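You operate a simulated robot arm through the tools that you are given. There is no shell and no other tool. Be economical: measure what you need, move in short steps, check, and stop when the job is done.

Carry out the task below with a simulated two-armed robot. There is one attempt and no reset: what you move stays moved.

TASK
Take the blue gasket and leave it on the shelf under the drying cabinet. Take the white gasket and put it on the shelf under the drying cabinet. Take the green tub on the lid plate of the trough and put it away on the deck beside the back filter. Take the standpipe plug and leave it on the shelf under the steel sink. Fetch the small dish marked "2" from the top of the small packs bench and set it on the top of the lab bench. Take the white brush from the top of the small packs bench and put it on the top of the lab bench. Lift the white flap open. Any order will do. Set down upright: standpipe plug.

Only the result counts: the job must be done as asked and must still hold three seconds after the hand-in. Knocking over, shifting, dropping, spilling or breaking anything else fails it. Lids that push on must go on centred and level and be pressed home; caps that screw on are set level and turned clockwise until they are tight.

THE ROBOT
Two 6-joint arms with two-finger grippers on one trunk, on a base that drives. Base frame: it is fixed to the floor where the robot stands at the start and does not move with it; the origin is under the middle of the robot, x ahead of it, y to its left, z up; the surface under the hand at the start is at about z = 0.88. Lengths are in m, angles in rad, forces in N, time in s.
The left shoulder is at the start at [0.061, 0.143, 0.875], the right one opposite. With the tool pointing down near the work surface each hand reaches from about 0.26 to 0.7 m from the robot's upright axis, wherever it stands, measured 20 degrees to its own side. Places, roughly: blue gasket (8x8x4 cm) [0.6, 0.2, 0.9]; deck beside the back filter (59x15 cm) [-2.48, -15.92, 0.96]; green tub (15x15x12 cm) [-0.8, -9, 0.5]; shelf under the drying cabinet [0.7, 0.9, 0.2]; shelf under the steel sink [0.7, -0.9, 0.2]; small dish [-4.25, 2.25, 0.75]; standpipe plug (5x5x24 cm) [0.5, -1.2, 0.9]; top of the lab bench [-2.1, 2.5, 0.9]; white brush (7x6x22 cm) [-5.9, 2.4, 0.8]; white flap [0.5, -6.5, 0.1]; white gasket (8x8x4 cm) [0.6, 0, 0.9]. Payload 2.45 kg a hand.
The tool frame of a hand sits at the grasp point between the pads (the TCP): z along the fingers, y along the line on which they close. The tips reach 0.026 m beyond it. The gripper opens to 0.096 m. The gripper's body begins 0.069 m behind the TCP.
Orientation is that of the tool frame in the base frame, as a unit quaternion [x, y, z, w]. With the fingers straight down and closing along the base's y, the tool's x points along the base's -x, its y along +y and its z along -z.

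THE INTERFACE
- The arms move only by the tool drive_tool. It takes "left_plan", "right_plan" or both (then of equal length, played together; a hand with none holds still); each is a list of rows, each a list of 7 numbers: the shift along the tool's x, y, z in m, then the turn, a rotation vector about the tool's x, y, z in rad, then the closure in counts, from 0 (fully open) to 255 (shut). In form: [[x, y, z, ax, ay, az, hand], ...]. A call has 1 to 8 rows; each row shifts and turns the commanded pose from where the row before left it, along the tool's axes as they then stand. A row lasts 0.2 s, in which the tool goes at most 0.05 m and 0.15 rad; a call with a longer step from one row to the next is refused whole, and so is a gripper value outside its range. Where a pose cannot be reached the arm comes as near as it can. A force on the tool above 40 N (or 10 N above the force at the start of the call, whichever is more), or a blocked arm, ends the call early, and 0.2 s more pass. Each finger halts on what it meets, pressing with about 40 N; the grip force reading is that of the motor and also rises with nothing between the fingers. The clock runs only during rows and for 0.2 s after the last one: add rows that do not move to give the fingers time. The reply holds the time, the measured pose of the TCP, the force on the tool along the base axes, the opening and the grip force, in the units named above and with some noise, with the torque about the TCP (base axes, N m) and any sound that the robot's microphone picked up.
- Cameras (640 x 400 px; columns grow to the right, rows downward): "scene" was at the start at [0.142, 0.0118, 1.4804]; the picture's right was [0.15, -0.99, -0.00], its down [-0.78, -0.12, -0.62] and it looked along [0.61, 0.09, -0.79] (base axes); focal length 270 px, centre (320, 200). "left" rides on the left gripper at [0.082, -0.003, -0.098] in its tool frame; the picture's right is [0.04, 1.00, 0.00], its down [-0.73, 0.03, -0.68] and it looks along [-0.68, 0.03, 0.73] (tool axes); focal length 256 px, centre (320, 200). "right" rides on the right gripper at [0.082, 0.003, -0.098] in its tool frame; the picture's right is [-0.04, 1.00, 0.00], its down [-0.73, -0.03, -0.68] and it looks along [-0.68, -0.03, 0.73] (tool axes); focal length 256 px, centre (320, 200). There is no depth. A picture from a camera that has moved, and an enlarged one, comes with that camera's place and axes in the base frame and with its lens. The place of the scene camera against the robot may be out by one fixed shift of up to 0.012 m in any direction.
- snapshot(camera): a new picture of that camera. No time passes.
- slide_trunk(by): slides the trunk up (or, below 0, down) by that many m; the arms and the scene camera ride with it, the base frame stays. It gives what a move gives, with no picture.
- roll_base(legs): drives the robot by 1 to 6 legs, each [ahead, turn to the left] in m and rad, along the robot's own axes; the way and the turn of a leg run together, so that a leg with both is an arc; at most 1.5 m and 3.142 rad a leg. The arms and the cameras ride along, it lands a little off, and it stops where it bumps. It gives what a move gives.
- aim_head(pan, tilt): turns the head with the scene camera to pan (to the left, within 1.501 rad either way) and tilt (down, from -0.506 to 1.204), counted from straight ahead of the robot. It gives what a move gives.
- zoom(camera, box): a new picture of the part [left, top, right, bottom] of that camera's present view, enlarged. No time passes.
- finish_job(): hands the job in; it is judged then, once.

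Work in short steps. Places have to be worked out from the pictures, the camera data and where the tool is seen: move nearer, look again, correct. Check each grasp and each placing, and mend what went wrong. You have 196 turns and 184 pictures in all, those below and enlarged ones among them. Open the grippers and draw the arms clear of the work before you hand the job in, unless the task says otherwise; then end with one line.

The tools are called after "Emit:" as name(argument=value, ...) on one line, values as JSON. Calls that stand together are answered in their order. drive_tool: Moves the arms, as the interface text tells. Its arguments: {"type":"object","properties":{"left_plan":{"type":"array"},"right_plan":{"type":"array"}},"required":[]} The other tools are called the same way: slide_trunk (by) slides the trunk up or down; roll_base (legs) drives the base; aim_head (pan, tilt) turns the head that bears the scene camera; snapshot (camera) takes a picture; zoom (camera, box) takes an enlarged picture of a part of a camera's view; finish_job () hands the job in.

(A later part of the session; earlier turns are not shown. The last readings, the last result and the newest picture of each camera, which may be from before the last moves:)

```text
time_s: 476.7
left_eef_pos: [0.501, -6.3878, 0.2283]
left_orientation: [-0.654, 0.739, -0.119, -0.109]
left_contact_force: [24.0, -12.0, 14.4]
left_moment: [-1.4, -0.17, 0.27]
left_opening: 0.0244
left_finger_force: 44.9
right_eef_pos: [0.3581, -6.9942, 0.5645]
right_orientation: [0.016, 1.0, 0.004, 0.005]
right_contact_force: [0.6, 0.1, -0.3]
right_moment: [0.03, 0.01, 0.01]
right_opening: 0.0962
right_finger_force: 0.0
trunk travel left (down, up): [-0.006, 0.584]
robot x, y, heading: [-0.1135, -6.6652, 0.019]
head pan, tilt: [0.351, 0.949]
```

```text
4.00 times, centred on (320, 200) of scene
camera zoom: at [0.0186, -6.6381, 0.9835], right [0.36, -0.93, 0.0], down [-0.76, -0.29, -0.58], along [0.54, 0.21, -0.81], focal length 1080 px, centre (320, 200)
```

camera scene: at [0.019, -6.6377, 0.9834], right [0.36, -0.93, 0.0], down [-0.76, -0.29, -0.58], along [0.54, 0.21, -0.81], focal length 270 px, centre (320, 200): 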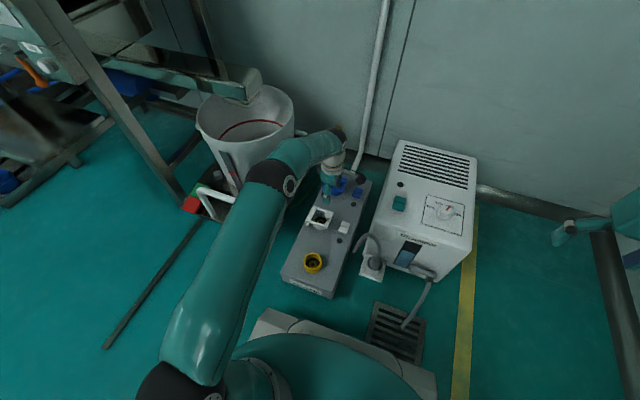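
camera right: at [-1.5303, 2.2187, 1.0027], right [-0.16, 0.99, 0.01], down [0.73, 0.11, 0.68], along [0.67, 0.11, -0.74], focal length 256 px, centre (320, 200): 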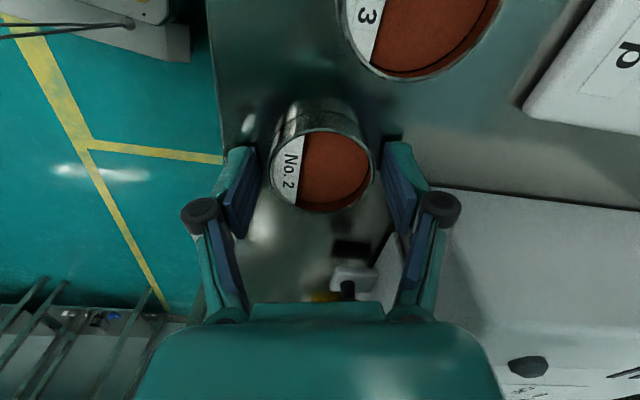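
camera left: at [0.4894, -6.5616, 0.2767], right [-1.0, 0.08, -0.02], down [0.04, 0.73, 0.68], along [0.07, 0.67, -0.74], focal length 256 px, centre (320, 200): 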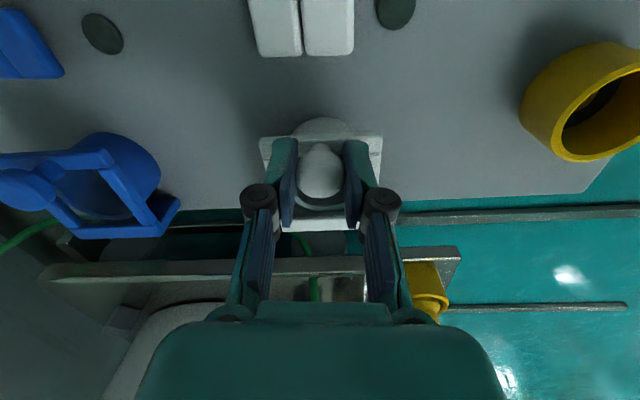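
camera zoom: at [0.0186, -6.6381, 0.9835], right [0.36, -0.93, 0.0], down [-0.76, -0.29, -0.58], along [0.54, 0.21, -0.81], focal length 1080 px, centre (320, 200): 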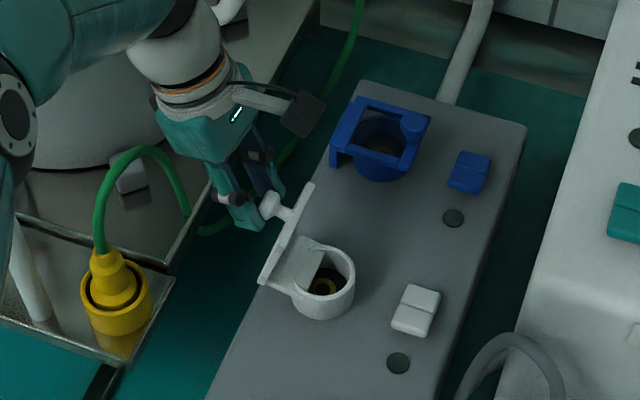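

The flap is about vertical. I go a little further, then open the fingers and see whether it stays.

Emit:
drive_tool(left_plan=[[-0.006, -0.001, 0, 0, 0, 0, 230], [-0.006, -0.001, 0, 0, 0, 0, 230], [-0.006, -0.001, 0.001, 0, 0, 0, 230], [0, 0, 0, 0, 0, 0, 230]])

Emit:
zoom(camera="scene", box=[270, 150, 370, 250])

```text
time_s: 477.7
left_eef_pos: [0.5026, -6.3697, 0.2176]
left_orientation: [-0.654, 0.739, -0.114, -0.113]
left_contact_force: [0.0, -0.2, -0.3]
left_moment: [-0.02, 0.0, -0.02]
left_opening: 0.0093
left_finger_force: 0.0
right_eef_pos: [0.3593, -6.9933, 0.5648]
right_orientation: [0.016, 1.0, 0.004, 0.004]
right_contact_force: [-0.2, -1.2, 0.1]
right_moment: [-0.01, 0.02, -0.01]
right_opening: 0.0961
right_finger_force: 0.0
trunk travel left (down, up): [-0.006, 0.584]
robot x, y, heading: [-0.1125, -6.6617, 0.019]
head pan, tilt: [0.351, 0.949]
```

```text
4.00 times, centred on (320, 200) of scene
camera zoom: at [0.0192, -6.6376, 0.9832], right [0.36, -0.93, 0.0], down [-0.76, -0.29, -0.58], along [0.54, 0.21, -0.81], focal length 1080 px, centre (320, 200)
```

zoom: 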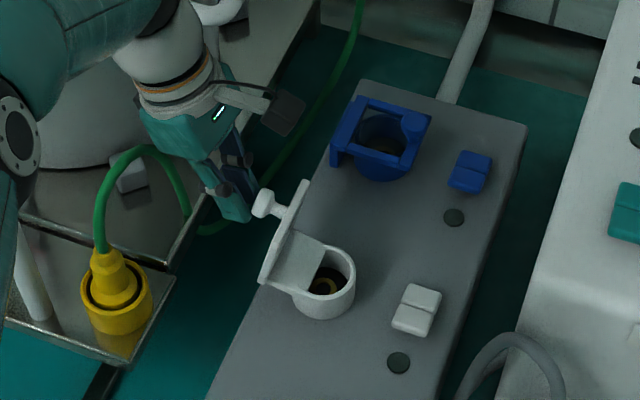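

The ball slipped free and the flap stays open just past vertical. I lift the hand straight up clear of it.

Emit:
drive_tool(left_plan=[[0.008, 0, -0.03, 0, 0, 0, 200], [0.01, 0, -0.03, 0, 0, 0, 150], [0.01, 0, -0.03, 0, 0, 0, 150], [0.01, 0, -0.03, 0, 0, 0, 150], [0.012, 0, -0.035, 0, 0, 0, 150], [0.012, 0, -0.035, 0, 0, 0, 150]])

Emit:
zoom(camera="scene", box=[270, 150, 370, 250])

```text
time_s: 479.1
left_eef_pos: [0.4999, -6.3674, 0.4193]
left_orientation: [-0.654, 0.739, -0.116, -0.112]
left_contact_force: [-0.1, 0.6, 0.4]
left_moment: [-0.03, 0.05, -0.05]
left_opening: 0.0394
left_finger_force: 0.0
right_eef_pos: [0.3585, -6.9939, 0.5647]
right_orientation: [0.015, 1.0, 0.004, 0.004]
right_contact_force: [1.0, 1.4, -0.3]
right_moment: [0.01, -0.01, 0.02]
right_opening: 0.096
right_finger_force: 0.1
trunk travel left (down, up): [-0.006, 0.584]
robot x, y, heading: [-0.1199, -6.6644, 0.017]
head pan, tilt: [0.351, 0.949]
```

```text
4.00 times, centred on (320, 200) of scene
camera zoom: at [0.0193, -6.6375, 0.9832], right [0.36, -0.93, 0.0], down [-0.76, -0.29, -0.58], along [0.54, 0.21, -0.81], focal length 1080 px, centre (320, 200)
```

zoom: 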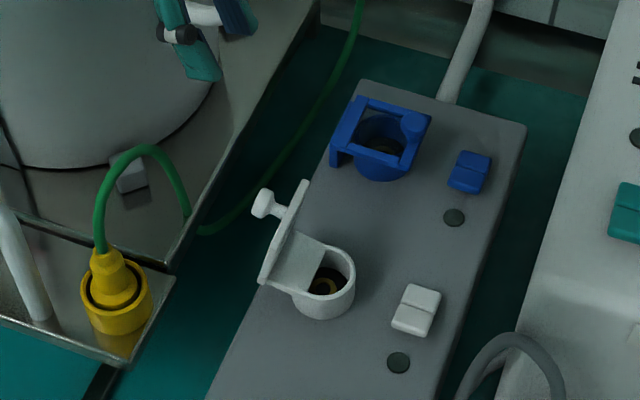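

The flap holds open on its own. Now the tub. I restore the left hand, raise the trunk and back away.

Emit:
slide_trunk(by=0.4)

Emit:
slide_trunk(by=0.15)

Emit:
roll_base(legs=[[-0.5, 0]])

Emit:
drive_tool(left_plan=[[0, 0, 0, 0, -0.108, 0, 100], [0, 0, 0, 0, -0.108, 0, 50], [0, 0, 0, 0, -0.106, 0, 0], [0, 0, 0, 0, 0, 0.143, 0], [0, 0, 0, 0, 0, 0.143, 0], [0, 0, 0, 0, 0, 0.143, 0], [0, 0, 0, 0, 0, 0.143, 0], [0, 0, 0, 0, 0, 0.143, 0]])

Emit:
drive_tool(left_plan=[[0.02, 0.01, 0, 0, 0, 0.143, 0], [0.02, 0.01, 0, 0, 0, 0.143, 0], [0.02, 0.01, 0, 0, 0, 0.143, 0], [0.02, 0, 0, 0, 0, 0.143, 0], [0.02, 0, 0, 0, 0, 0.143, 0], [0.02, 0, 0, 0, 0, 0.143, 0]])

Emit:
roll_base(legs=[[0, -0.52]])

Emit:
roll_base(legs=[[0, -0.52]])

Emit:
roll_base(legs=[[0, -0.52]])

Emit:
aim_head(pan=0, tilt=0.5)

Emit:
snapshot(camera="scene")

```text
time_s: 482.9
left_eef_pos: [0.5011, -6.3672, 0.8201]
left_orientation: [-0.653, 0.74, -0.114, -0.112]
left_contact_force: [0.3, -0.2, 0.6]
left_moment: [-0.01, 0.03, 0.03]
left_opening: 0.0394
left_finger_force: 0.0
right_eef_pos: [0.3588, -6.9932, 0.9644]
right_orientation: [0.015, 1.0, 0.004, 0.004]
right_contact_force: [0.3, 0.0, 0.6]
right_moment: [0.01, 0.03, 0.0]
right_opening: 0.0963
right_finger_force: 0.0
trunk travel left (down, up): [-0.406, 0.184]
robot x, y, heading: [-0.1178, -6.6666, 0.02]
head pan, tilt: [0.351, 0.949]
```

```text
time_s: 484.6
left_eef_pos: [0.5001, -6.3669, 0.9687]
left_orientation: [-0.654, 0.739, -0.116, -0.112]
left_contact_force: [-0.5, -0.8, 0.3]
left_moment: [-0.01, -0.04, 0.03]
left_opening: 0.0395
left_finger_force: 0.1
right_eef_pos: [0.3597, -6.9938, 1.1152]
right_orientation: [0.016, 1.0, 0.004, 0.004]
right_contact_force: [0.6, -0.4, -1.1]
right_moment: [0.0, 0.01, 0.0]
right_opening: 0.096
right_finger_force: 0.0
trunk travel left (down, up): [-0.556, 0.034]
robot x, y, heading: [-0.1176, -6.666, 0.018]
head pan, tilt: [0.351, 0.949]
```

```text
time_s: 487.6
left_eef_pos: [-0.0033, -6.3786, 0.9687]
left_orientation: [-0.651, 0.742, -0.115, -0.112]
left_contact_force: [-0.8, 0.1, 0.6]
left_moment: [0.0, 0.01, 0.04]
left_opening: 0.0396
left_finger_force: 0.0
right_eef_pos: [-0.1488, -7.0034, 1.1145]
right_orientation: [0.019, 1.0, 0.005, 0.005]
right_contact_force: [-1.0, -0.2, -0.5]
right_moment: [-0.04, 0.0, -0.01]
right_opening: 0.0959
right_finger_force: 0.1
trunk travel left (down, up): [-0.556, 0.034]
robot x, y, heading: [-0.6197, -6.6746, 0.013]
head pan, tilt: [0.351, 0.949]
```

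```text
time_s: 489.4
left_eef_pos: [-0.0019, -6.379, 0.9694]
left_orientation: [-0.356, 0.934, -0.006, 0.011]
left_contact_force: [0.2, 0.7, -0.2]
left_moment: [0.0, -0.01, -0.02]
left_opening: 0.0957
left_finger_force: 0.0
right_eef_pos: [-0.1483, -7.004, 1.1155]
right_orientation: [0.019, 1.0, 0.004, 0.005]
right_contact_force: [-0.5, -0.7, -0.1]
right_moment: [-0.01, 0.02, 0.0]
right_opening: 0.0961
right_finger_force: 0.1
trunk travel left (down, up): [-0.556, 0.034]
robot x, y, heading: [-0.6209, -6.6737, 0.014]
head pan, tilt: [0.351, 0.949]
```

```text
time_s: 490.8
left_eef_pos: [-0.1276, -6.3977, 0.9669]
left_orientation: [0.064, 0.998, -0.001, 0.013]
left_contact_force: [0.4, 0.6, 0.0]
left_moment: [-0.01, -0.02, 0.01]
left_opening: 0.096
left_finger_force: 0.1
right_eef_pos: [-0.1488, -7.005, 1.1152]
right_orientation: [0.019, 1.0, 0.004, 0.006]
right_contact_force: [0.4, 0.2, -0.7]
right_moment: [-0.02, 0.0, 0.01]
right_opening: 0.096
right_finger_force: 0.0
trunk travel left (down, up): [-0.556, 0.034]
robot x, y, heading: [-0.6229, -6.6738, 0.011]
head pan, tilt: [0.351, 0.949]
```

```text
time_s: 492.9
left_eef_pos: [-0.0598, -6.6768, 0.9665]
left_orientation: [0.315, 0.949, -0.004, 0.012]
left_contact_force: [0.5, -0.5, 0.5]
left_moment: [0.01, 0.0, 0.03]
left_opening: 0.0957
left_finger_force: 0.1
right_eef_pos: [-0.3757, -7.1937, 1.1141]
right_orientation: [0.272, 0.962, 0.003, 0.006]
right_contact_force: [0.3, -0.5, 0.0]
right_moment: [0.01, 0.03, 0.0]
right_opening: 0.096
right_finger_force: 0.1
trunk travel left (down, up): [-0.556, 0.034]
robot x, y, heading: [-0.6076, -6.6534, -0.507]
head pan, tilt: [0.351, 0.949]
```

```text
time_s: 494.9
left_eef_pos: [-0.141, -6.9483, 0.9659]
left_orientation: [0.548, 0.836, -0.006, 0.01]
left_contact_force: [-0.1, -0.5, -0.6]
left_moment: [0.03, 0.01, -0.02]
left_opening: 0.096
left_finger_force: 0.0
right_eef_pos: [-0.6725, -7.242, 1.1157]
right_orientation: [0.511, 0.86, 0.001, 0.006]
right_contact_force: [0.5, -0.7, -0.9]
right_moment: [-0.01, -0.05, 0.04]
right_opening: 0.0959
right_finger_force: 0.1
trunk travel left (down, up): [-0.556, 0.034]
robot x, y, heading: [-0.5907, -6.639, -1.023]
head pan, tilt: [0.351, 0.949]
```

```text
time_s: 496.9
left_eef_pos: [-0.3528, -7.1319, 0.968]
left_orientation: [0.744, 0.668, -0.01, 0.009]
left_contact_force: [0.5, 0.1, -0.8]
left_moment: [0.03, -0.03, 0.04]
left_opening: 0.0962
left_finger_force: 0.0
right_eef_pos: [-0.961, -7.1222, 1.1173]
right_orientation: [0.714, 0.7, 0.0, 0.006]
right_contact_force: [0.1, 0.0, 0.3]
right_moment: [0.01, 0.01, 0.03]
right_opening: 0.0958
right_finger_force: 0.1
trunk travel left (down, up): [-0.556, 0.034]
robot x, y, heading: [-0.5688, -6.6423, -1.537]
head pan, tilt: [0.351, 0.949]
```

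```text
time_s: 497.8
left_eef_pos: [-0.3527, -7.1309, 0.9687]
left_orientation: [0.744, 0.668, -0.01, 0.009]
left_contact_force: [-0.1, -0.3, 1.2]
left_moment: [0.01, -0.03, 0.01]
left_opening: 0.0962
left_finger_force: 0.0
right_eef_pos: [-0.9606, -7.1225, 1.1176]
right_orientation: [0.713, 0.701, -0.001, 0.007]
right_contact_force: [-1.0, -0.1, 0.9]
right_moment: [-0.02, 0.01, -0.02]
right_opening: 0.0961
right_finger_force: 0.0
trunk travel left (down, up): [-0.556, 0.034]
robot x, y, heading: [-0.5712, -6.646, -1.541]
head pan, tilt: [0.0, 0.499]
```

```text
25 pictures are left
camera scene: at [-0.5569, -6.7938, 1.5707], right [-1.0, -0.03, 0.0], down [-0.02, 0.48, -0.88], along [0.03, -0.88, -0.48], focal length 270 px, centre (320, 200)
```

scene: 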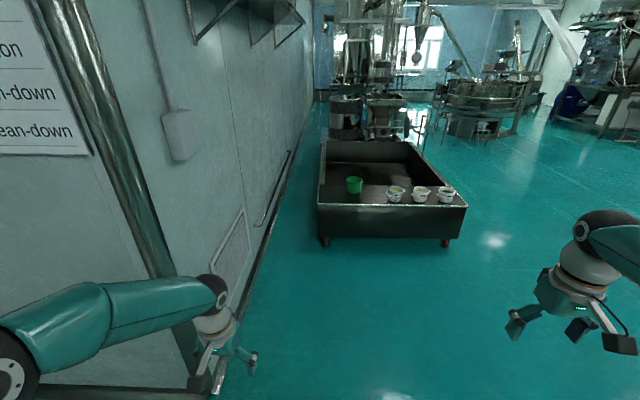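

The green tub stands on the trough's lid plate at about (-0.79, -9.08). I drive up to the trough and look closely.

Emit:
roll_base(legs=[[0, -0.11]])

Emit:
roll_base(legs=[[0.9, 0]])

Emit:
roll_base(legs=[[0.7, 0.08]])

Emit:
aim_head(pan=0, tilt=0.8)

Emit:
snapshot(camera="scene")

```text
time_s: 498.8
left_eef_pos: [-0.4079, -7.1523, 0.9673]
left_orientation: [0.779, 0.626, -0.01, 0.009]
left_contact_force: [-0.4, 0.3, 0.0]
left_moment: [-0.03, 0.0, 0.01]
left_opening: 0.0962
left_finger_force: 0.0
right_eef_pos: [-1.0109, -7.0778, 1.1167]
right_orientation: [0.751, 0.661, -0.001, 0.007]
right_contact_force: [-0.9, 0.3, 0.5]
right_moment: [-0.01, -0.02, 0.02]
right_opening: 0.096
right_finger_force: 0.1
trunk travel left (down, up): [-0.556, 0.034]
robot x, y, heading: [-0.5581, -6.6401, -1.652]
head pan, tilt: [0.0, 0.499]
```

```text
time_s: 503.6
left_eef_pos: [-0.4741, -8.0489, 0.9676]
left_orientation: [0.779, 0.627, -0.01, 0.008]
left_contact_force: [-0.8, -0.1, 0.3]
left_moment: [0.0, 0.01, -0.03]
left_opening: 0.0959
left_finger_force: 0.0
right_eef_pos: [-1.0769, -7.9755, 1.1179]
right_orientation: [0.75, 0.662, -0.001, 0.006]
right_contact_force: [0.2, -1.0, 0.1]
right_moment: [0.0, 0.01, -0.03]
right_opening: 0.0961
right_finger_force: 0.0
trunk travel left (down, up): [-0.556, 0.034]
robot x, y, heading: [-0.6272, -7.539, -1.641]
head pan, tilt: [0.0, 0.499]
```

```text
time_s: 507.5
left_eef_pos: [-0.4547, -8.7288, 0.9682]
left_orientation: [0.752, 0.659, -0.011, 0.009]
left_contact_force: [-0.6, -0.7, 0.2]
left_moment: [-0.03, -0.01, 0.0]
left_opening: 0.0958
left_finger_force: 0.0
right_eef_pos: [-1.0612, -8.7044, 1.1178]
right_orientation: [0.722, 0.692, 0.0, 0.006]
right_contact_force: [-0.7, -1.2, -0.4]
right_moment: [0.03, 0.03, 0.01]
right_opening: 0.0962
right_finger_force: 0.1
trunk travel left (down, up): [-0.556, 0.034]
robot x, y, heading: [-0.658, -8.2343, -1.563]
head pan, tilt: [0.0, 0.499]
```

```text
time_s: 508.3
left_eef_pos: [-0.454, -8.7279, 0.968]
left_orientation: [0.752, 0.659, -0.01, 0.008]
left_contact_force: [-0.2, 0.3, 0.3]
left_moment: [0.0, 0.0, 0.01]
left_opening: 0.0959
left_finger_force: 0.1
right_eef_pos: [-1.0616, -8.7031, 1.1183]
right_orientation: [0.722, 0.692, -0.001, 0.007]
right_contact_force: [0.8, -0.5, -0.1]
right_moment: [-0.02, 0.02, 0.01]
right_opening: 0.096
right_finger_force: 0.0
trunk travel left (down, up): [-0.556, 0.034]
robot x, y, heading: [-0.6531, -8.2308, -1.56]
head pan, tilt: [0.0, 0.799]
```

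```text
24 pictures are left
camera scene: at [-0.6446, -8.373, 1.5449], right [-1.0, -0.01, 0.0], down [-0.01, 0.72, -0.7], along [0.01, -0.7, -0.72], focal length 270 px, centre (320, 200)
```

scene: 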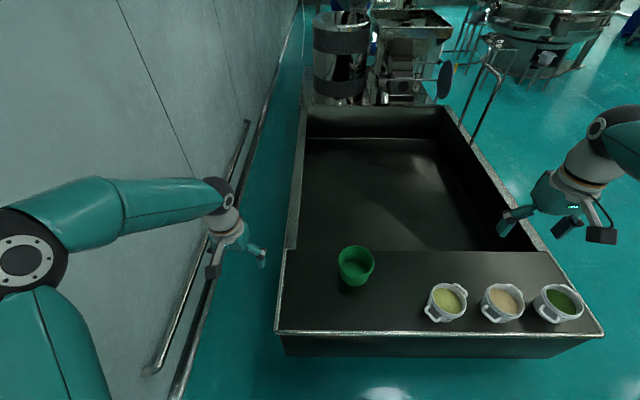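

I enlarge the tub to see its shape.

Emit:
zoom(camera="scene", box=[310, 220, 410, 310])

```text
4.44 times, centred on (360, 265) of scene
camera zoom: at [-0.6446, -8.373, 1.5449], right [-1.0, -0.01, 0.0], down [-0.01, 0.72, -0.7], along [0.01, -0.7, -0.72], focal length 1200 px, centre (142, -89)
```

zoom: 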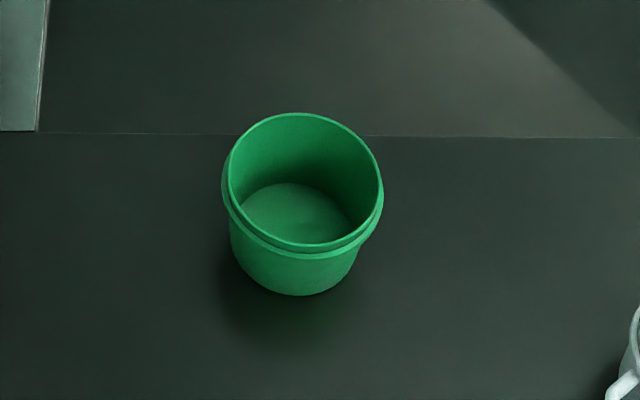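

It is an empty round tub, its rim 15 cm across, centred at about (-0.794, -9.0) with the rim top near z 0.527. I will pinch its right wall with the right hand: advance, lower the trunk, and bring the hand above that wall.

Emit:
roll_base(legs=[[0.13, 0]])

Emit:
slide_trunk(by=-0.35)

Emit:
drive_tool(right_plan=[[-0.02, 0.025, 0.01, 0, 0, 0, 60], [-0.02, 0.025, 0.01, 0, 0, 0, 60], [-0.02, 0.025, 0.01, 0, 0, 0, 60], [-0.02, 0.025, 0.02, 0, 0, 0, 60], [-0.02, 0.025, 0.02, 0, 0, 0, 60], [-0.02, 0.025, 0.02, 0, 0, 0, 60], [-0.02, 0.025, 0.02, 0, 0, 0, 60], [-0.019, 0.024, 0.02, 0, 0, 0, 60]])

Emit:
snapshot(camera="right")

```text
time_s: 509.6
left_eef_pos: [-0.4527, -8.8585, 0.9685]
left_orientation: [0.751, 0.66, -0.009, 0.008]
left_contact_force: [-0.4, -0.9, 0.5]
left_moment: [0.02, -0.02, 0.01]
left_opening: 0.096
left_finger_force: 0.0
right_eef_pos: [-1.0589, -8.8364, 1.1171]
right_orientation: [0.721, 0.693, 0.0, 0.006]
right_contact_force: [-0.2, -0.3, 0.3]
right_moment: [0.05, -0.02, 0.0]
right_opening: 0.0958
right_finger_force: 0.0
trunk travel left (down, up): [-0.556, 0.034]
robot x, y, heading: [-0.65, -8.3635, -1.565]
head pan, tilt: [0.0, 0.799]
```

```text
time_s: 513.0
left_eef_pos: [-0.4523, -8.857, 0.6192]
left_orientation: [0.751, 0.66, -0.009, 0.009]
left_contact_force: [-0.6, 0.6, 0.3]
left_moment: [-0.02, 0.0, -0.03]
left_opening: 0.0963
left_finger_force: 0.0
right_eef_pos: [-1.0602, -8.8334, 0.7689]
right_orientation: [0.721, 0.693, 0.0, 0.007]
right_contact_force: [0.3, 0.0, 0.5]
right_moment: [0.01, 0.0, 0.04]
right_opening: 0.0961
right_finger_force: 0.3
trunk travel left (down, up): [-0.206, 0.384]
robot x, y, heading: [-0.6532, -8.3624, -1.563]
head pan, tilt: [0.0, 0.799]
```

```text
time_s: 514.8
left_eef_pos: [-0.452, -8.8574, 0.6187]
left_orientation: [0.751, 0.66, -0.01, 0.009]
left_contact_force: [-0.7, -0.5, -0.2]
left_moment: [0.03, -0.02, -0.01]
left_opening: 0.0961
left_finger_force: 0.0
right_eef_pos: [-0.8641, -9.0026, 0.6412]
right_orientation: [0.721, 0.693, -0.001, 0.007]
right_contact_force: [0.4, -0.5, -0.1]
right_moment: [0.01, -0.02, 0.02]
right_opening: 0.0738
right_finger_force: 0.0
trunk travel left (down, up): [-0.206, 0.384]
robot x, y, heading: [-0.6508, -8.3629, -1.563]
head pan, tilt: [0.0, 0.799]
```

```text
22 pictures are left
camera right: at [-0.8593, -8.9214, 0.7403], right [1.0, -0.08, 0.01], down [-0.06, -0.72, 0.69], along [-0.05, -0.68, -0.73], focal length 256 px, centre (320, 200)
```

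right: 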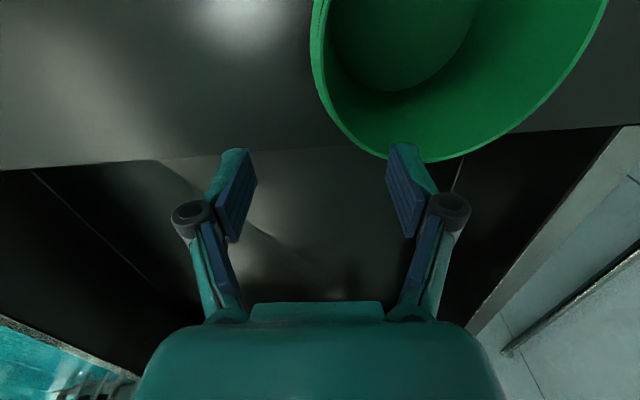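

The right hand is directly over the tub's right wall. I descend so the wall comes between the fingers and close.

Emit:
drive_tool(right_plan=[[0, -0.004, 0.035, 0, 0, 0, 60], [0, 0, 0.035, 0, 0, 0, 60], [0, 0, 0.025, 0, 0, 0, 60], [0, 0, 0.013, 0, 0, 0, 60], [0, 0, 0, 0, 0, 0, 60]])

Emit:
snapshot(camera="right")

```text
time_s: 516.0
left_eef_pos: [-0.451, -8.8585, 0.6196]
left_orientation: [0.751, 0.66, -0.011, 0.008]
left_contact_force: [1.1, -0.1, -0.2]
left_moment: [-0.02, -0.01, 0.02]
left_opening: 0.0962
left_finger_force: 0.0
right_eef_pos: [-0.8686, -9.0037, 0.5323]
right_orientation: [0.721, 0.693, 0.0, 0.006]
right_contact_force: [-0.2, -0.1, -0.4]
right_moment: [0.0, 0.01, 0.0]
right_opening: 0.0735
right_finger_force: 0.1
trunk travel left (down, up): [-0.206, 0.384]
robot x, y, heading: [-0.6478, -8.3634, -1.56]
head pan, tilt: [0.0, 0.799]
```

```text
21 pictures are left
camera right: at [-0.8632, -8.9222, 0.6313], right [1.0, -0.08, 0.01], down [-0.06, -0.73, 0.69], along [-0.05, -0.68, -0.73], focal length 256 px, centre (320, 200)
```

right: 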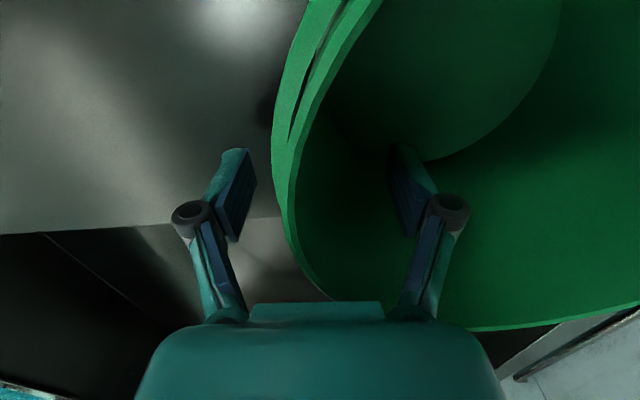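

The wall is between the fingers. I lower 5 mm more and close.

Emit:
drive_tool(right_plan=[[0, 0, 0.005, 0, 0, 0, 60], [0, 0, 0, 0, 0, 0, 130], [0, 0, 0, 0, 0, 0, 200], [0, 0, 0, 0, 0, 0, 255], [0, 0, 0, 0, 0, 0, 255], [0, 0, 0, 0, 0, 0, 255]])

Emit:
drive_tool(right_plan=[[0, 0, -0.01, 0, 0, 0, 255], [0, 0, -0.02, 0, 0, 0, 255], [0, 0, -0.03, 0, 0, 0, 255], [0, 0, -0.03, 0, 0, 0, 255], [0, 0, 0, 0, 0, 0, 255]])

Emit:
snapshot(camera="scene")

```text
time_s: 517.4
left_eef_pos: [-0.4529, -8.856, 0.6193]
left_orientation: [0.752, 0.659, -0.009, 0.008]
left_contact_force: [-0.7, 0.1, -0.2]
left_moment: [-0.02, 0.02, -0.01]
left_opening: 0.0962
left_finger_force: 0.1
right_eef_pos: [-0.8685, -9.0032, 0.5312]
right_orientation: [0.722, 0.692, -0.002, 0.007]
right_contact_force: [2.6, -2.0, 9.2]
right_moment: [-0.38, -1.26, -0.2]
right_opening: 0.0061
right_finger_force: 31.5
trunk travel left (down, up): [-0.206, 0.384]
robot x, y, heading: [-0.6518, -8.3597, -1.564]
head pan, tilt: [0.0, 0.799]
```

```text
time_s: 518.6
left_eef_pos: [-0.453, -8.8573, 0.6197]
left_orientation: [0.752, 0.659, -0.01, 0.008]
left_contact_force: [0.5, 0.4, 0.7]
left_moment: [0.01, 0.0, -0.02]
left_opening: 0.096
left_finger_force: 0.0
right_eef_pos: [-0.8692, -9.0026, 0.6177]
right_orientation: [0.721, 0.693, 0.0, 0.006]
right_contact_force: [-0.2, -0.5, -0.8]
right_moment: [-0.03, 0.04, -0.02]
right_opening: 0.006
right_finger_force: 31.3
trunk travel left (down, up): [-0.206, 0.384]
robot x, y, heading: [-0.6515, -8.3624, -1.562]
head pan, tilt: [0.0, 0.799]
```

```text
20 pictures are left
camera scene: at [-0.6433, -8.5035, 1.1948], right [-1.0, -0.01, 0.0], down [-0.01, 0.72, -0.7], along [0.01, -0.7, -0.72], focal length 270 px, centre (320, 200)
```

scene: 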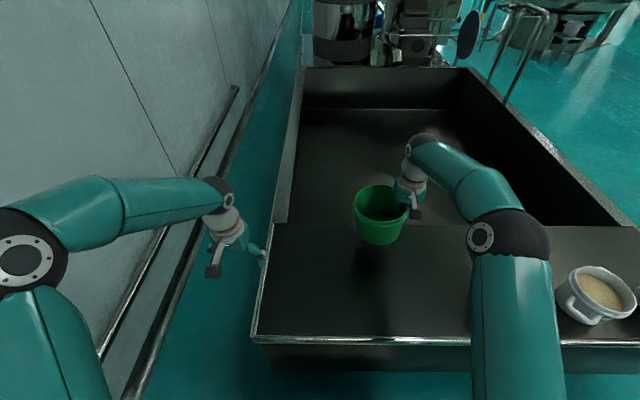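

The tub is held upright by its wall. I raise it, back away from the trough, and go around its west side.

Emit:
slide_trunk(by=0.37)

Emit:
drive_tool(right_plan=[[0.02, 0, -0.02, 0, 0, 0, 255], [0.02, 0, -0.02, 0, 0, 0, 255], [0.02, 0, -0.02, 0, 0, 0, 255], [0.02, 0, -0.02, 0, 0, 0, 255], [0.02, 0, -0.02, 0, 0, 0, 255], [0, 0, 0, 0, 0, 0, 255]], left_plan=[[0, 0, -0.02, 0, 0, 0, 0], [0, 0, -0.02, 0, 0, 0, 0], [0, 0, -0.02, 0, 0, 0, 0], [0, 0, -0.02, 0, 0, 0, 0], [0, 0, -0.02, 0, 0, 0, 0], [0, 0, 0, 0, 0, 0, 0]])

Emit:
roll_base(legs=[[-0.5, 0]])

Emit:
roll_base(legs=[[0, -0.4]])

Emit:
roll_base(legs=[[0, -0.4]])

Emit:
roll_base(legs=[[0, -0.36]])

```text
time_s: 522.2
left_eef_pos: [-0.4525, -8.8568, 0.9891]
left_orientation: [0.752, 0.66, -0.01, 0.009]
left_contact_force: [0.0, -0.1, -0.5]
left_moment: [0.05, 0.0, -0.02]
left_opening: 0.0958
left_finger_force: 0.1
right_eef_pos: [-0.8694, -9.0031, 0.9888]
right_orientation: [0.721, 0.692, -0.001, 0.007]
right_contact_force: [0.8, 0.2, -0.7]
right_moment: [-0.02, 0.06, -0.01]
right_opening: 0.0059
right_finger_force: 31.7
trunk travel left (down, up): [-0.576, 0.014]
robot x, y, heading: [-0.649, -8.363, -1.557]
head pan, tilt: [0.0, 0.799]
```

```text
time_s: 523.6
left_eef_pos: [-0.4527, -8.8544, 1.0898]
left_orientation: [0.752, 0.659, -0.009, 0.008]
left_contact_force: [0.9, -0.2, 0.0]
left_moment: [-0.02, -0.04, 0.0]
left_opening: 0.0959
left_finger_force: 0.1
right_eef_pos: [-0.8662, -8.9018, 1.0872]
right_orientation: [0.721, 0.693, -0.001, 0.006]
right_contact_force: [0.4, 0.7, -1.0]
right_moment: [0.04, 0.1, -0.01]
right_opening: 0.006
right_finger_force: 32.0
trunk travel left (down, up): [-0.576, 0.014]
robot x, y, heading: [-0.6508, -8.3592, -1.564]
head pan, tilt: [0.0, 0.799]
```

```text
time_s: 526.5
left_eef_pos: [-0.4576, -8.356, 1.09]
left_orientation: [0.752, 0.658, -0.01, 0.009]
left_contact_force: [0.4, 0.3, 0.3]
left_moment: [-0.01, 0.04, -0.02]
left_opening: 0.0961
left_finger_force: 0.0
right_eef_pos: [-0.8712, -8.4032, 1.0877]
right_orientation: [0.722, 0.692, -0.001, 0.007]
right_contact_force: [-0.4, 0.2, -1.0]
right_moment: [-0.02, 0.1, 0.03]
right_opening: 0.0059
right_finger_force: 31.8
trunk travel left (down, up): [-0.576, 0.014]
robot x, y, heading: [-0.6579, -7.8648, -1.561]
head pan, tilt: [0.0, 0.799]
```

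```text
time_s: 528.2
left_eef_pos: [-0.6643, -8.3919, 1.0906]
left_orientation: [0.868, 0.496, -0.012, 0.006]
left_contact_force: [0.0, 0.3, 0.4]
left_moment: [0.0, 0.0, -0.03]
left_opening: 0.0961
left_finger_force: 0.0
right_eef_pos: [-1.0632, -8.2741, 1.0874]
right_orientation: [0.845, 0.535, -0.002, 0.005]
right_contact_force: [0.0, -0.8, -1.7]
right_moment: [0.05, 0.07, -0.01]
right_opening: 0.0061
right_finger_force: 31.2
trunk travel left (down, up): [-0.576, 0.014]
robot x, y, heading: [-0.6388, -7.8679, -1.962]
head pan, tilt: [0.0, 0.799]
```

```text
time_s: 530.0
left_eef_pos: [-0.8667, -8.3397, 1.0904]
left_orientation: [0.95, 0.313, -0.013, 0.003]
left_contact_force: [0.3, 0.8, 0.6]
left_moment: [0.0, 0.01, -0.02]
left_opening: 0.0962
left_finger_force: 0.1
right_eef_pos: [-1.1871, -8.0741, 1.0867]
right_orientation: [0.935, 0.355, -0.003, 0.006]
right_contact_force: [0.1, 0.4, -1.8]
right_moment: [0.09, 0.07, 0.0]
right_opening: 0.0058
right_finger_force: 30.8
trunk travel left (down, up): [-0.576, 0.014]
robot x, y, heading: [-0.6261, -7.8841, -2.367]
head pan, tilt: [0.0, 0.799]
```

```text
time_s: 531.6
left_eef_pos: [-1.0153, -8.226, 1.0909]
left_orientation: [0.991, 0.137, -0.013, 0.003]
left_contact_force: [0.0, 1.1, -0.2]
left_moment: [-0.03, 0.01, 0.0]
left_opening: 0.0961
left_finger_force: 0.2
right_eef_pos: [-1.222, -7.8636, 1.0884]
right_orientation: [0.983, 0.182, -0.003, 0.005]
right_contact_force: [-0.5, -1.0, -2.4]
right_moment: [0.1, 0.05, 0.0]
right_opening: 0.0062
right_finger_force: 30.9
trunk travel left (down, up): [-0.576, 0.014]
robot x, y, heading: [-0.622, -7.8988, -2.73]
head pan, tilt: [0.0, 0.799]
```

Everything holds. I drive west past the trough's corner, turn to face south and look ahead.

Emit:
roll_base(legs=[[1.4, 0]])

Emit:
roll_base(legs=[[0, 0.4]])

Emit:
roll_base(legs=[[0, 0.4]])

Emit:
roll_base(legs=[[0, 0.36]])

Emit:
aim_head(pan=0, tilt=0.25)

Emit:
snapshot(camera="scene")

```text
time_s: 538.7
left_eef_pos: [-2.3004, -8.7824, 1.0924]
left_orientation: [0.991, 0.135, -0.014, 0.001]
left_contact_force: [-0.2, 0.6, -0.3]
left_moment: [0.01, -0.05, -0.01]
left_opening: 0.0961
left_finger_force: 0.0
right_eef_pos: [-2.5042, -8.4204, 1.0879]
right_orientation: [0.984, 0.179, -0.004, 0.005]
right_contact_force: [-1.0, 0.5, -1.3]
right_moment: [0.1, 0.05, 0.03]
right_opening: 0.0056
right_finger_force: 31.2
trunk travel left (down, up): [-0.576, 0.014]
robot x, y, heading: [-1.9034, -8.4574, -2.73]
head pan, tilt: [0.0, 0.799]
```

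```text
time_s: 540.4
left_eef_pos: [-2.144, -8.9122, 1.0915]
left_orientation: [0.944, 0.329, -0.013, 0.004]
left_contact_force: [-0.3, 0.3, -0.4]
left_moment: [0.01, -0.02, 0.03]
left_opening: 0.0962
left_finger_force: 0.1
right_eef_pos: [-2.4719, -8.657, 1.0898]
right_orientation: [0.929, 0.37, -0.003, 0.005]
right_contact_force: [-0.6, 0.2, -1.6]
right_moment: [0.05, 0.06, 0.04]
right_opening: 0.0061
right_finger_force: 31.6
trunk travel left (down, up): [-0.576, 0.014]
robot x, y, heading: [-1.9137, -8.4472, -2.33]
head pan, tilt: [0.0, 0.799]
```

```text
time_s: 542.1
left_eef_pos: [-1.9444, -8.9668, 1.0923]
left_orientation: [0.86, 0.51, -0.012, 0.006]
left_contact_force: [-0.8, -0.3, 0.5]
left_moment: [-0.01, 0.02, 0.0]
left_opening: 0.0961
left_finger_force: 0.2
right_eef_pos: [-2.3468, -8.8611, 1.0896]
right_orientation: [0.836, 0.549, -0.002, 0.006]
right_contact_force: [-0.1, 0.5, -1.3]
right_moment: [0.05, 0.08, 0.01]
right_opening: 0.0059
right_finger_force: 31.2
trunk travel left (down, up): [-0.576, 0.014]
robot x, y, heading: [-1.9328, -8.441, -1.93]
head pan, tilt: [0.0, 0.799]
```

```text
time_s: 543.8
left_eef_pos: [-1.7604, -8.9377, 1.0924]
left_orientation: [0.756, 0.654, -0.01, 0.008]
left_contact_force: [-0.1, 0.3, -0.2]
left_moment: [0.0, 0.01, 0.01]
left_opening: 0.096
left_finger_force: 0.0
right_eef_pos: [-2.1734, -8.9789, 1.0914]
right_orientation: [0.725, 0.688, 0.0, 0.007]
right_contact_force: [0.0, -0.1, -1.9]
right_moment: [0.03, 0.06, 0.01]
right_opening: 0.006
right_finger_force: 31.5
trunk travel left (down, up): [-0.576, 0.014]
robot x, y, heading: [-1.9506, -8.4429, -1.577]
head pan, tilt: [0.0, 0.799]
```

```text
time_s: 544.7
left_eef_pos: [-1.7594, -8.937, 1.0933]
left_orientation: [0.756, 0.655, -0.01, 0.009]
left_contact_force: [0.6, -0.2, 0.2]
left_moment: [-0.02, 0.0, -0.03]
left_opening: 0.0961
left_finger_force: 0.0
right_eef_pos: [-2.1733, -8.9795, 1.0904]
right_orientation: [0.726, 0.687, -0.002, 0.005]
right_contact_force: [0.5, 0.9, -0.2]
right_moment: [-0.02, 0.08, -0.05]
right_opening: 0.0061
right_finger_force: 31.4
trunk travel left (down, up): [-0.576, 0.014]
robot x, y, heading: [-1.9513, -8.4415, -1.574]
head pan, tilt: [0.0, 0.25]
```

```text
19 pictures are left
camera scene: at [-1.9447, -8.5974, 1.6138], right [-1.0, 0.0, 0.0], down [0.0, 0.25, -0.97], along [0.0, -0.97, -0.25], focal length 270 px, centre (320, 200)
```

scene: 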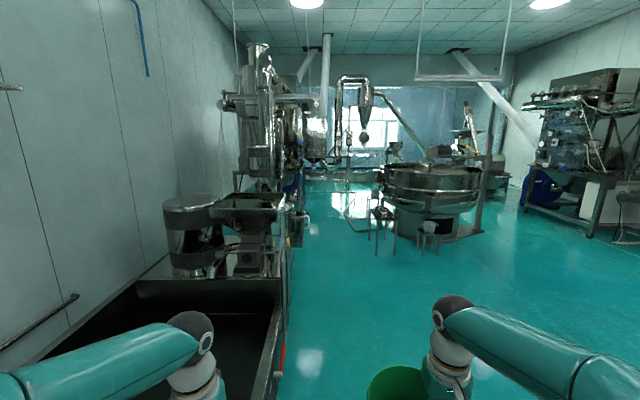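

I enlarge the view ahead to plan the way through to the back filter.

Emit:
zoom(camera="scene", box=[260, 100, 500, 270])

```text
2.35 times, centred on (380, 185) of scene
camera zoom: at [-1.9447, -8.5974, 1.6138], right [-1.0, 0.0, 0.0], down [0.0, 0.25, -0.97], along [0.0, -0.97, -0.25], focal length 635 px, centre (179, 235)
```

zoom: 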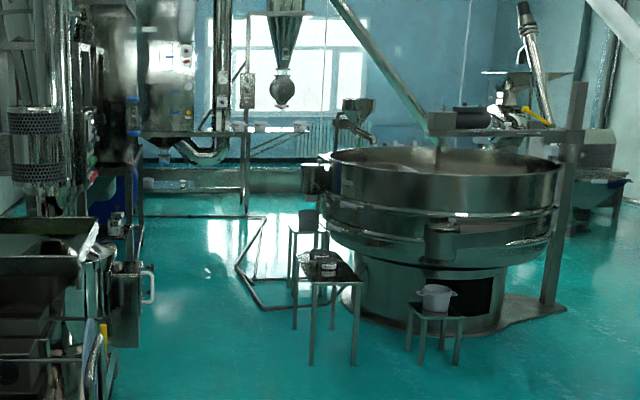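

The deck lies beyond a gap of roughly 0.8 m between the left equipment and a floor pipe, centred near x≈-2.03. I stretch the left arm forward to narrow my profile and drive up to it.

Emit:
drive_tool(left_plan=[[-0.03, -0.015, 0.02, 0, 0, 0, 0], [-0.03, -0.015, 0.02, 0, 0, 0, 0], [-0.03, -0.015, 0.02, 0, 0, 0, 0], [-0.03, -0.015, 0.02, 0, 0, 0, 0], [-0.03, -0.015, 0.02, 0, 0, 0, 0], [-0.03, -0.015, 0.02, 0, 0, 0, 0]])

Emit:
roll_base(legs=[[1.3, -0.05]])

Emit:
roll_base(legs=[[1.2, 0]])

Emit:
aim_head(pan=0, tilt=0.5)

Emit:
snapshot(camera="scene")

```text
time_s: 546.1
left_eef_pos: [-1.8767, -9.1071, 0.9771]
left_orientation: [0.756, 0.655, -0.009, 0.007]
left_contact_force: [-0.3, -0.1, -0.4]
left_moment: [0.02, -0.04, 0.04]
left_opening: 0.0959
left_finger_force: 0.1
right_eef_pos: [-2.1749, -8.9798, 1.0901]
right_orientation: [0.726, 0.688, 0.0, 0.006]
right_contact_force: [-0.9, -1.3, -0.6]
right_moment: [0.05, 0.08, 0.0]
right_opening: 0.0061
right_finger_force: 31.9
trunk travel left (down, up): [-0.576, 0.014]
robot x, y, heading: [-1.9529, -8.442, -1.576]
head pan, tilt: [0.0, 0.25]
```

```text
time_s: 552.8
left_eef_pos: [-1.9593, -10.4089, 0.9767]
left_orientation: [0.775, 0.632, -0.01, 0.008]
left_contact_force: [-0.5, -0.6, -0.3]
left_moment: [0.01, 0.0, 0.03]
left_opening: 0.096
left_finger_force: 0.1
right_eef_pos: [-2.2504, -10.2648, 1.0903]
right_orientation: [0.745, 0.666, 0.0, 0.006]
right_contact_force: [-0.3, -0.3, -1.6]
right_moment: [0.04, 0.08, 0.04]
right_opening: 0.0059
right_finger_force: 31.4
trunk travel left (down, up): [-0.576, 0.014]
robot x, y, heading: [-1.9929, -9.7423, -1.635]
head pan, tilt: [0.0, 0.25]
```

```text
time_s: 558.9
left_eef_pos: [-2.0378, -11.6077, 0.9775]
left_orientation: [0.776, 0.631, -0.01, 0.008]
left_contact_force: [0.5, -0.3, -0.2]
left_moment: [0.02, 0.01, 0.03]
left_opening: 0.0962
left_finger_force: 0.1
right_eef_pos: [-2.3305, -11.4626, 1.0914]
right_orientation: [0.746, 0.666, 0.0, 0.006]
right_contact_force: [-0.7, -0.3, -2.3]
right_moment: [0.01, 0.07, 0.0]
right_opening: 0.006
right_finger_force: 31.6
trunk travel left (down, up): [-0.576, 0.014]
robot x, y, heading: [-2.0739, -10.9423, -1.637]
head pan, tilt: [0.0, 0.25]
```

```text
time_s: 559.7
left_eef_pos: [-2.0383, -11.6079, 0.9788]
left_orientation: [0.775, 0.631, -0.011, 0.008]
left_contact_force: [0.1, -0.1, -0.4]
left_moment: [0.02, 0.01, -0.02]
left_opening: 0.0958
left_finger_force: 0.1
right_eef_pos: [-2.3292, -11.4626, 1.0925]
right_orientation: [0.746, 0.666, -0.001, 0.006]
right_contact_force: [0.2, -0.1, -2.3]
right_moment: [0.0, 0.02, -0.01]
right_opening: 0.0057
right_finger_force: 31.3
trunk travel left (down, up): [-0.576, 0.014]
robot x, y, heading: [-2.073, -10.9417, -1.632]
head pan, tilt: [0.0, 0.499]
```

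```text
17 pictures are left
camera scene: at [-2.0781, -11.0924, 1.5908], right [-1.0, 0.07, 0.0], down [0.03, 0.48, -0.88], along [-0.06, -0.88, -0.48], focal length 270 px, centre (320, 200)
```

scene: 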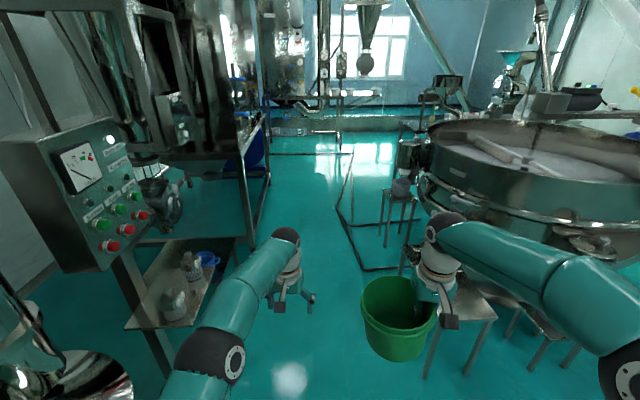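

The gap runs from x≈-1.63 to x≈-2.47, and I'm centred at -2.07. I straighten out and drive through in two legs.

Emit:
roll_base(legs=[[1.3, 0.07]])

Emit:
aim_head(pan=0, tilt=0.5)

Emit:
snapshot(camera="scene")

```text
time_s: 566.4
left_eef_pos: [-2.0293, -12.9089, 0.9787]
left_orientation: [0.752, 0.659, -0.009, 0.008]
left_contact_force: [0.6, 0.1, 0.6]
left_moment: [0.01, -0.01, -0.03]
left_opening: 0.0959
left_finger_force: 0.0
right_eef_pos: [-2.3293, -12.7871, 1.091]
right_orientation: [0.721, 0.693, -0.001, 0.006]
right_contact_force: [0.0, 0.9, -1.7]
right_moment: [0.0, 0.08, -0.02]
right_opening: 0.0057
right_finger_force: 31.5
trunk travel left (down, up): [-0.576, 0.014]
robot x, y, heading: [-2.1155, -12.247, -1.565]
head pan, tilt: [0.0, 0.499]
```

```text
time_s: 567.0
left_eef_pos: [-2.029, -12.9098, 0.979]
left_orientation: [0.752, 0.659, -0.01, 0.009]
left_contact_force: [-0.4, -0.4, -1.1]
left_moment: [0.01, 0.0, 0.0]
left_opening: 0.096
left_finger_force: 0.0
right_eef_pos: [-2.3288, -12.7858, 1.0928]
right_orientation: [0.721, 0.693, 0.0, 0.006]
right_contact_force: [0.5, -1.0, -1.7]
right_moment: [-0.01, 0.06, -0.02]
right_opening: 0.0061
right_finger_force: 31.5
trunk travel left (down, up): [-0.576, 0.014]
robot x, y, heading: [-2.1136, -12.2468, -1.568]
head pan, tilt: [0.0, 0.499]
```

```text
16 pictures are left
camera scene: at [-2.1062, -12.3993, 1.5907], right [-1.0, -0.01, 0.0], down [0.0, 0.48, -0.88], along [0.0, -0.88, -0.48], focal length 270 px, centre (320, 200)
```

scene: 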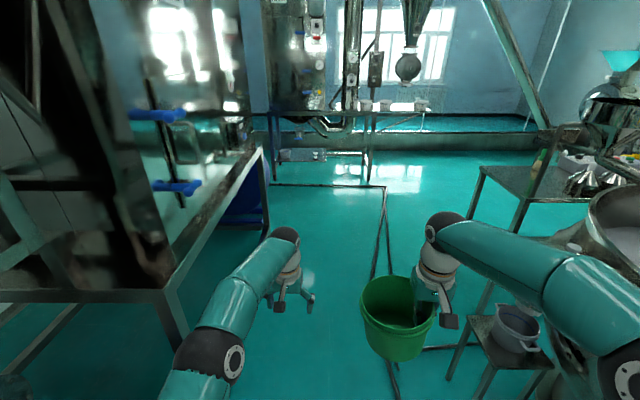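

I'm well inside the gap. I keep slightly left and drive on 1.4 m, then enlarge the deck.

Emit:
roll_base(legs=[[0.7, 0.05]])

Emit:
roll_base(legs=[[0.8, -0.05]])

Emit:
aim_head(pan=-0.1, tilt=0.4)

Emit:
snapshot(camera="scene")

```text
time_s: 570.9
left_eef_pos: [-1.9768, -13.6087, 0.9797]
left_orientation: [0.736, 0.677, -0.01, 0.008]
left_contact_force: [-0.3, 0.3, 0.4]
left_moment: [0.03, 0.04, 0.0]
left_opening: 0.096
left_finger_force: 0.1
right_eef_pos: [-2.2808, -13.5003, 1.0923]
right_orientation: [0.705, 0.71, 0.001, 0.006]
right_contact_force: [1.0, -1.4, -1.8]
right_moment: [0.0, 0.1, 0.01]
right_opening: 0.0059
right_finger_force: 31.7
trunk travel left (down, up): [-0.576, 0.014]
robot x, y, heading: [-2.0937, -12.9518, -1.518]
head pan, tilt: [0.0, 0.499]
```

```text
time_s: 575.2
left_eef_pos: [-1.9932, -14.4148, 0.9802]
left_orientation: [0.754, 0.657, -0.009, 0.008]
left_contact_force: [-0.2, 0.4, 0.7]
left_moment: [0.0, 0.04, 0.01]
left_opening: 0.096
left_finger_force: 0.0
right_eef_pos: [-2.2933, -14.2887, 1.092]
right_orientation: [0.723, 0.691, 0.0, 0.006]
right_contact_force: [0.3, -0.6, -1.6]
right_moment: [-0.02, 0.12, -0.01]
right_opening: 0.0059
right_finger_force: 31.1
trunk travel left (down, up): [-0.576, 0.014]
robot x, y, heading: [-2.0749, -13.7475, -1.57]
head pan, tilt: [0.0, 0.499]
```

```text
time_s: 575.9
left_eef_pos: [-1.9927, -14.4132, 0.9794]
left_orientation: [0.754, 0.657, -0.011, 0.009]
left_contact_force: [0.1, -0.3, -0.6]
left_moment: [0.01, -0.01, -0.03]
left_opening: 0.0959
left_finger_force: 0.0
right_eef_pos: [-2.2921, -14.2883, 1.0932]
right_orientation: [0.723, 0.691, 0.0, 0.006]
right_contact_force: [-0.1, 0.1, -1.7]
right_moment: [-0.01, 0.1, 0.01]
right_opening: 0.0059
right_finger_force: 31.5
trunk travel left (down, up): [-0.576, 0.014]
robot x, y, heading: [-2.0746, -13.7511, -1.576]
head pan, tilt: [-0.099, 0.4]
```

```text
15 pictures are left
camera scene: at [-2.0767, -13.9036, 1.5998], right [-0.99, 0.1, 0.0], down [0.04, 0.39, -0.92], along [-0.09, -0.92, -0.39], focal length 270 px, centre (320, 200)
```

scene: 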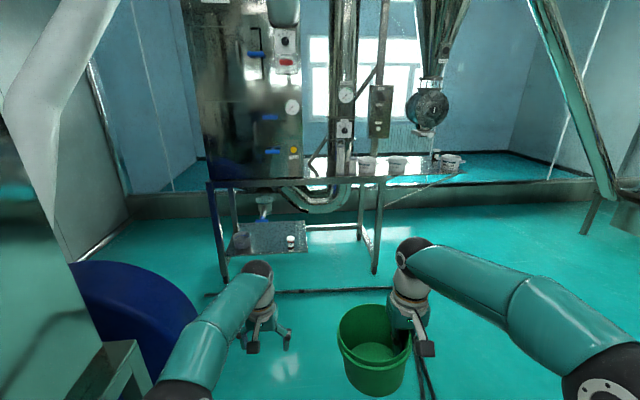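

I enlarge the deck.

Emit:
zoom(camera="scene", box=[190, 110, 480, 230])

```text
2.21 times, centred on (335, 170) of scene
camera zoom: at [-2.0767, -13.9036, 1.5998], right [-0.99, 0.1, 0.0], down [0.04, 0.39, -0.92], along [-0.09, -0.92, -0.39], focal length 596 px, centre (287, 266)
```

zoom: 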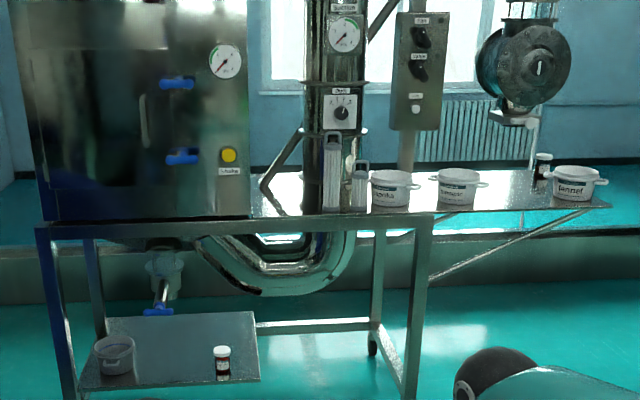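

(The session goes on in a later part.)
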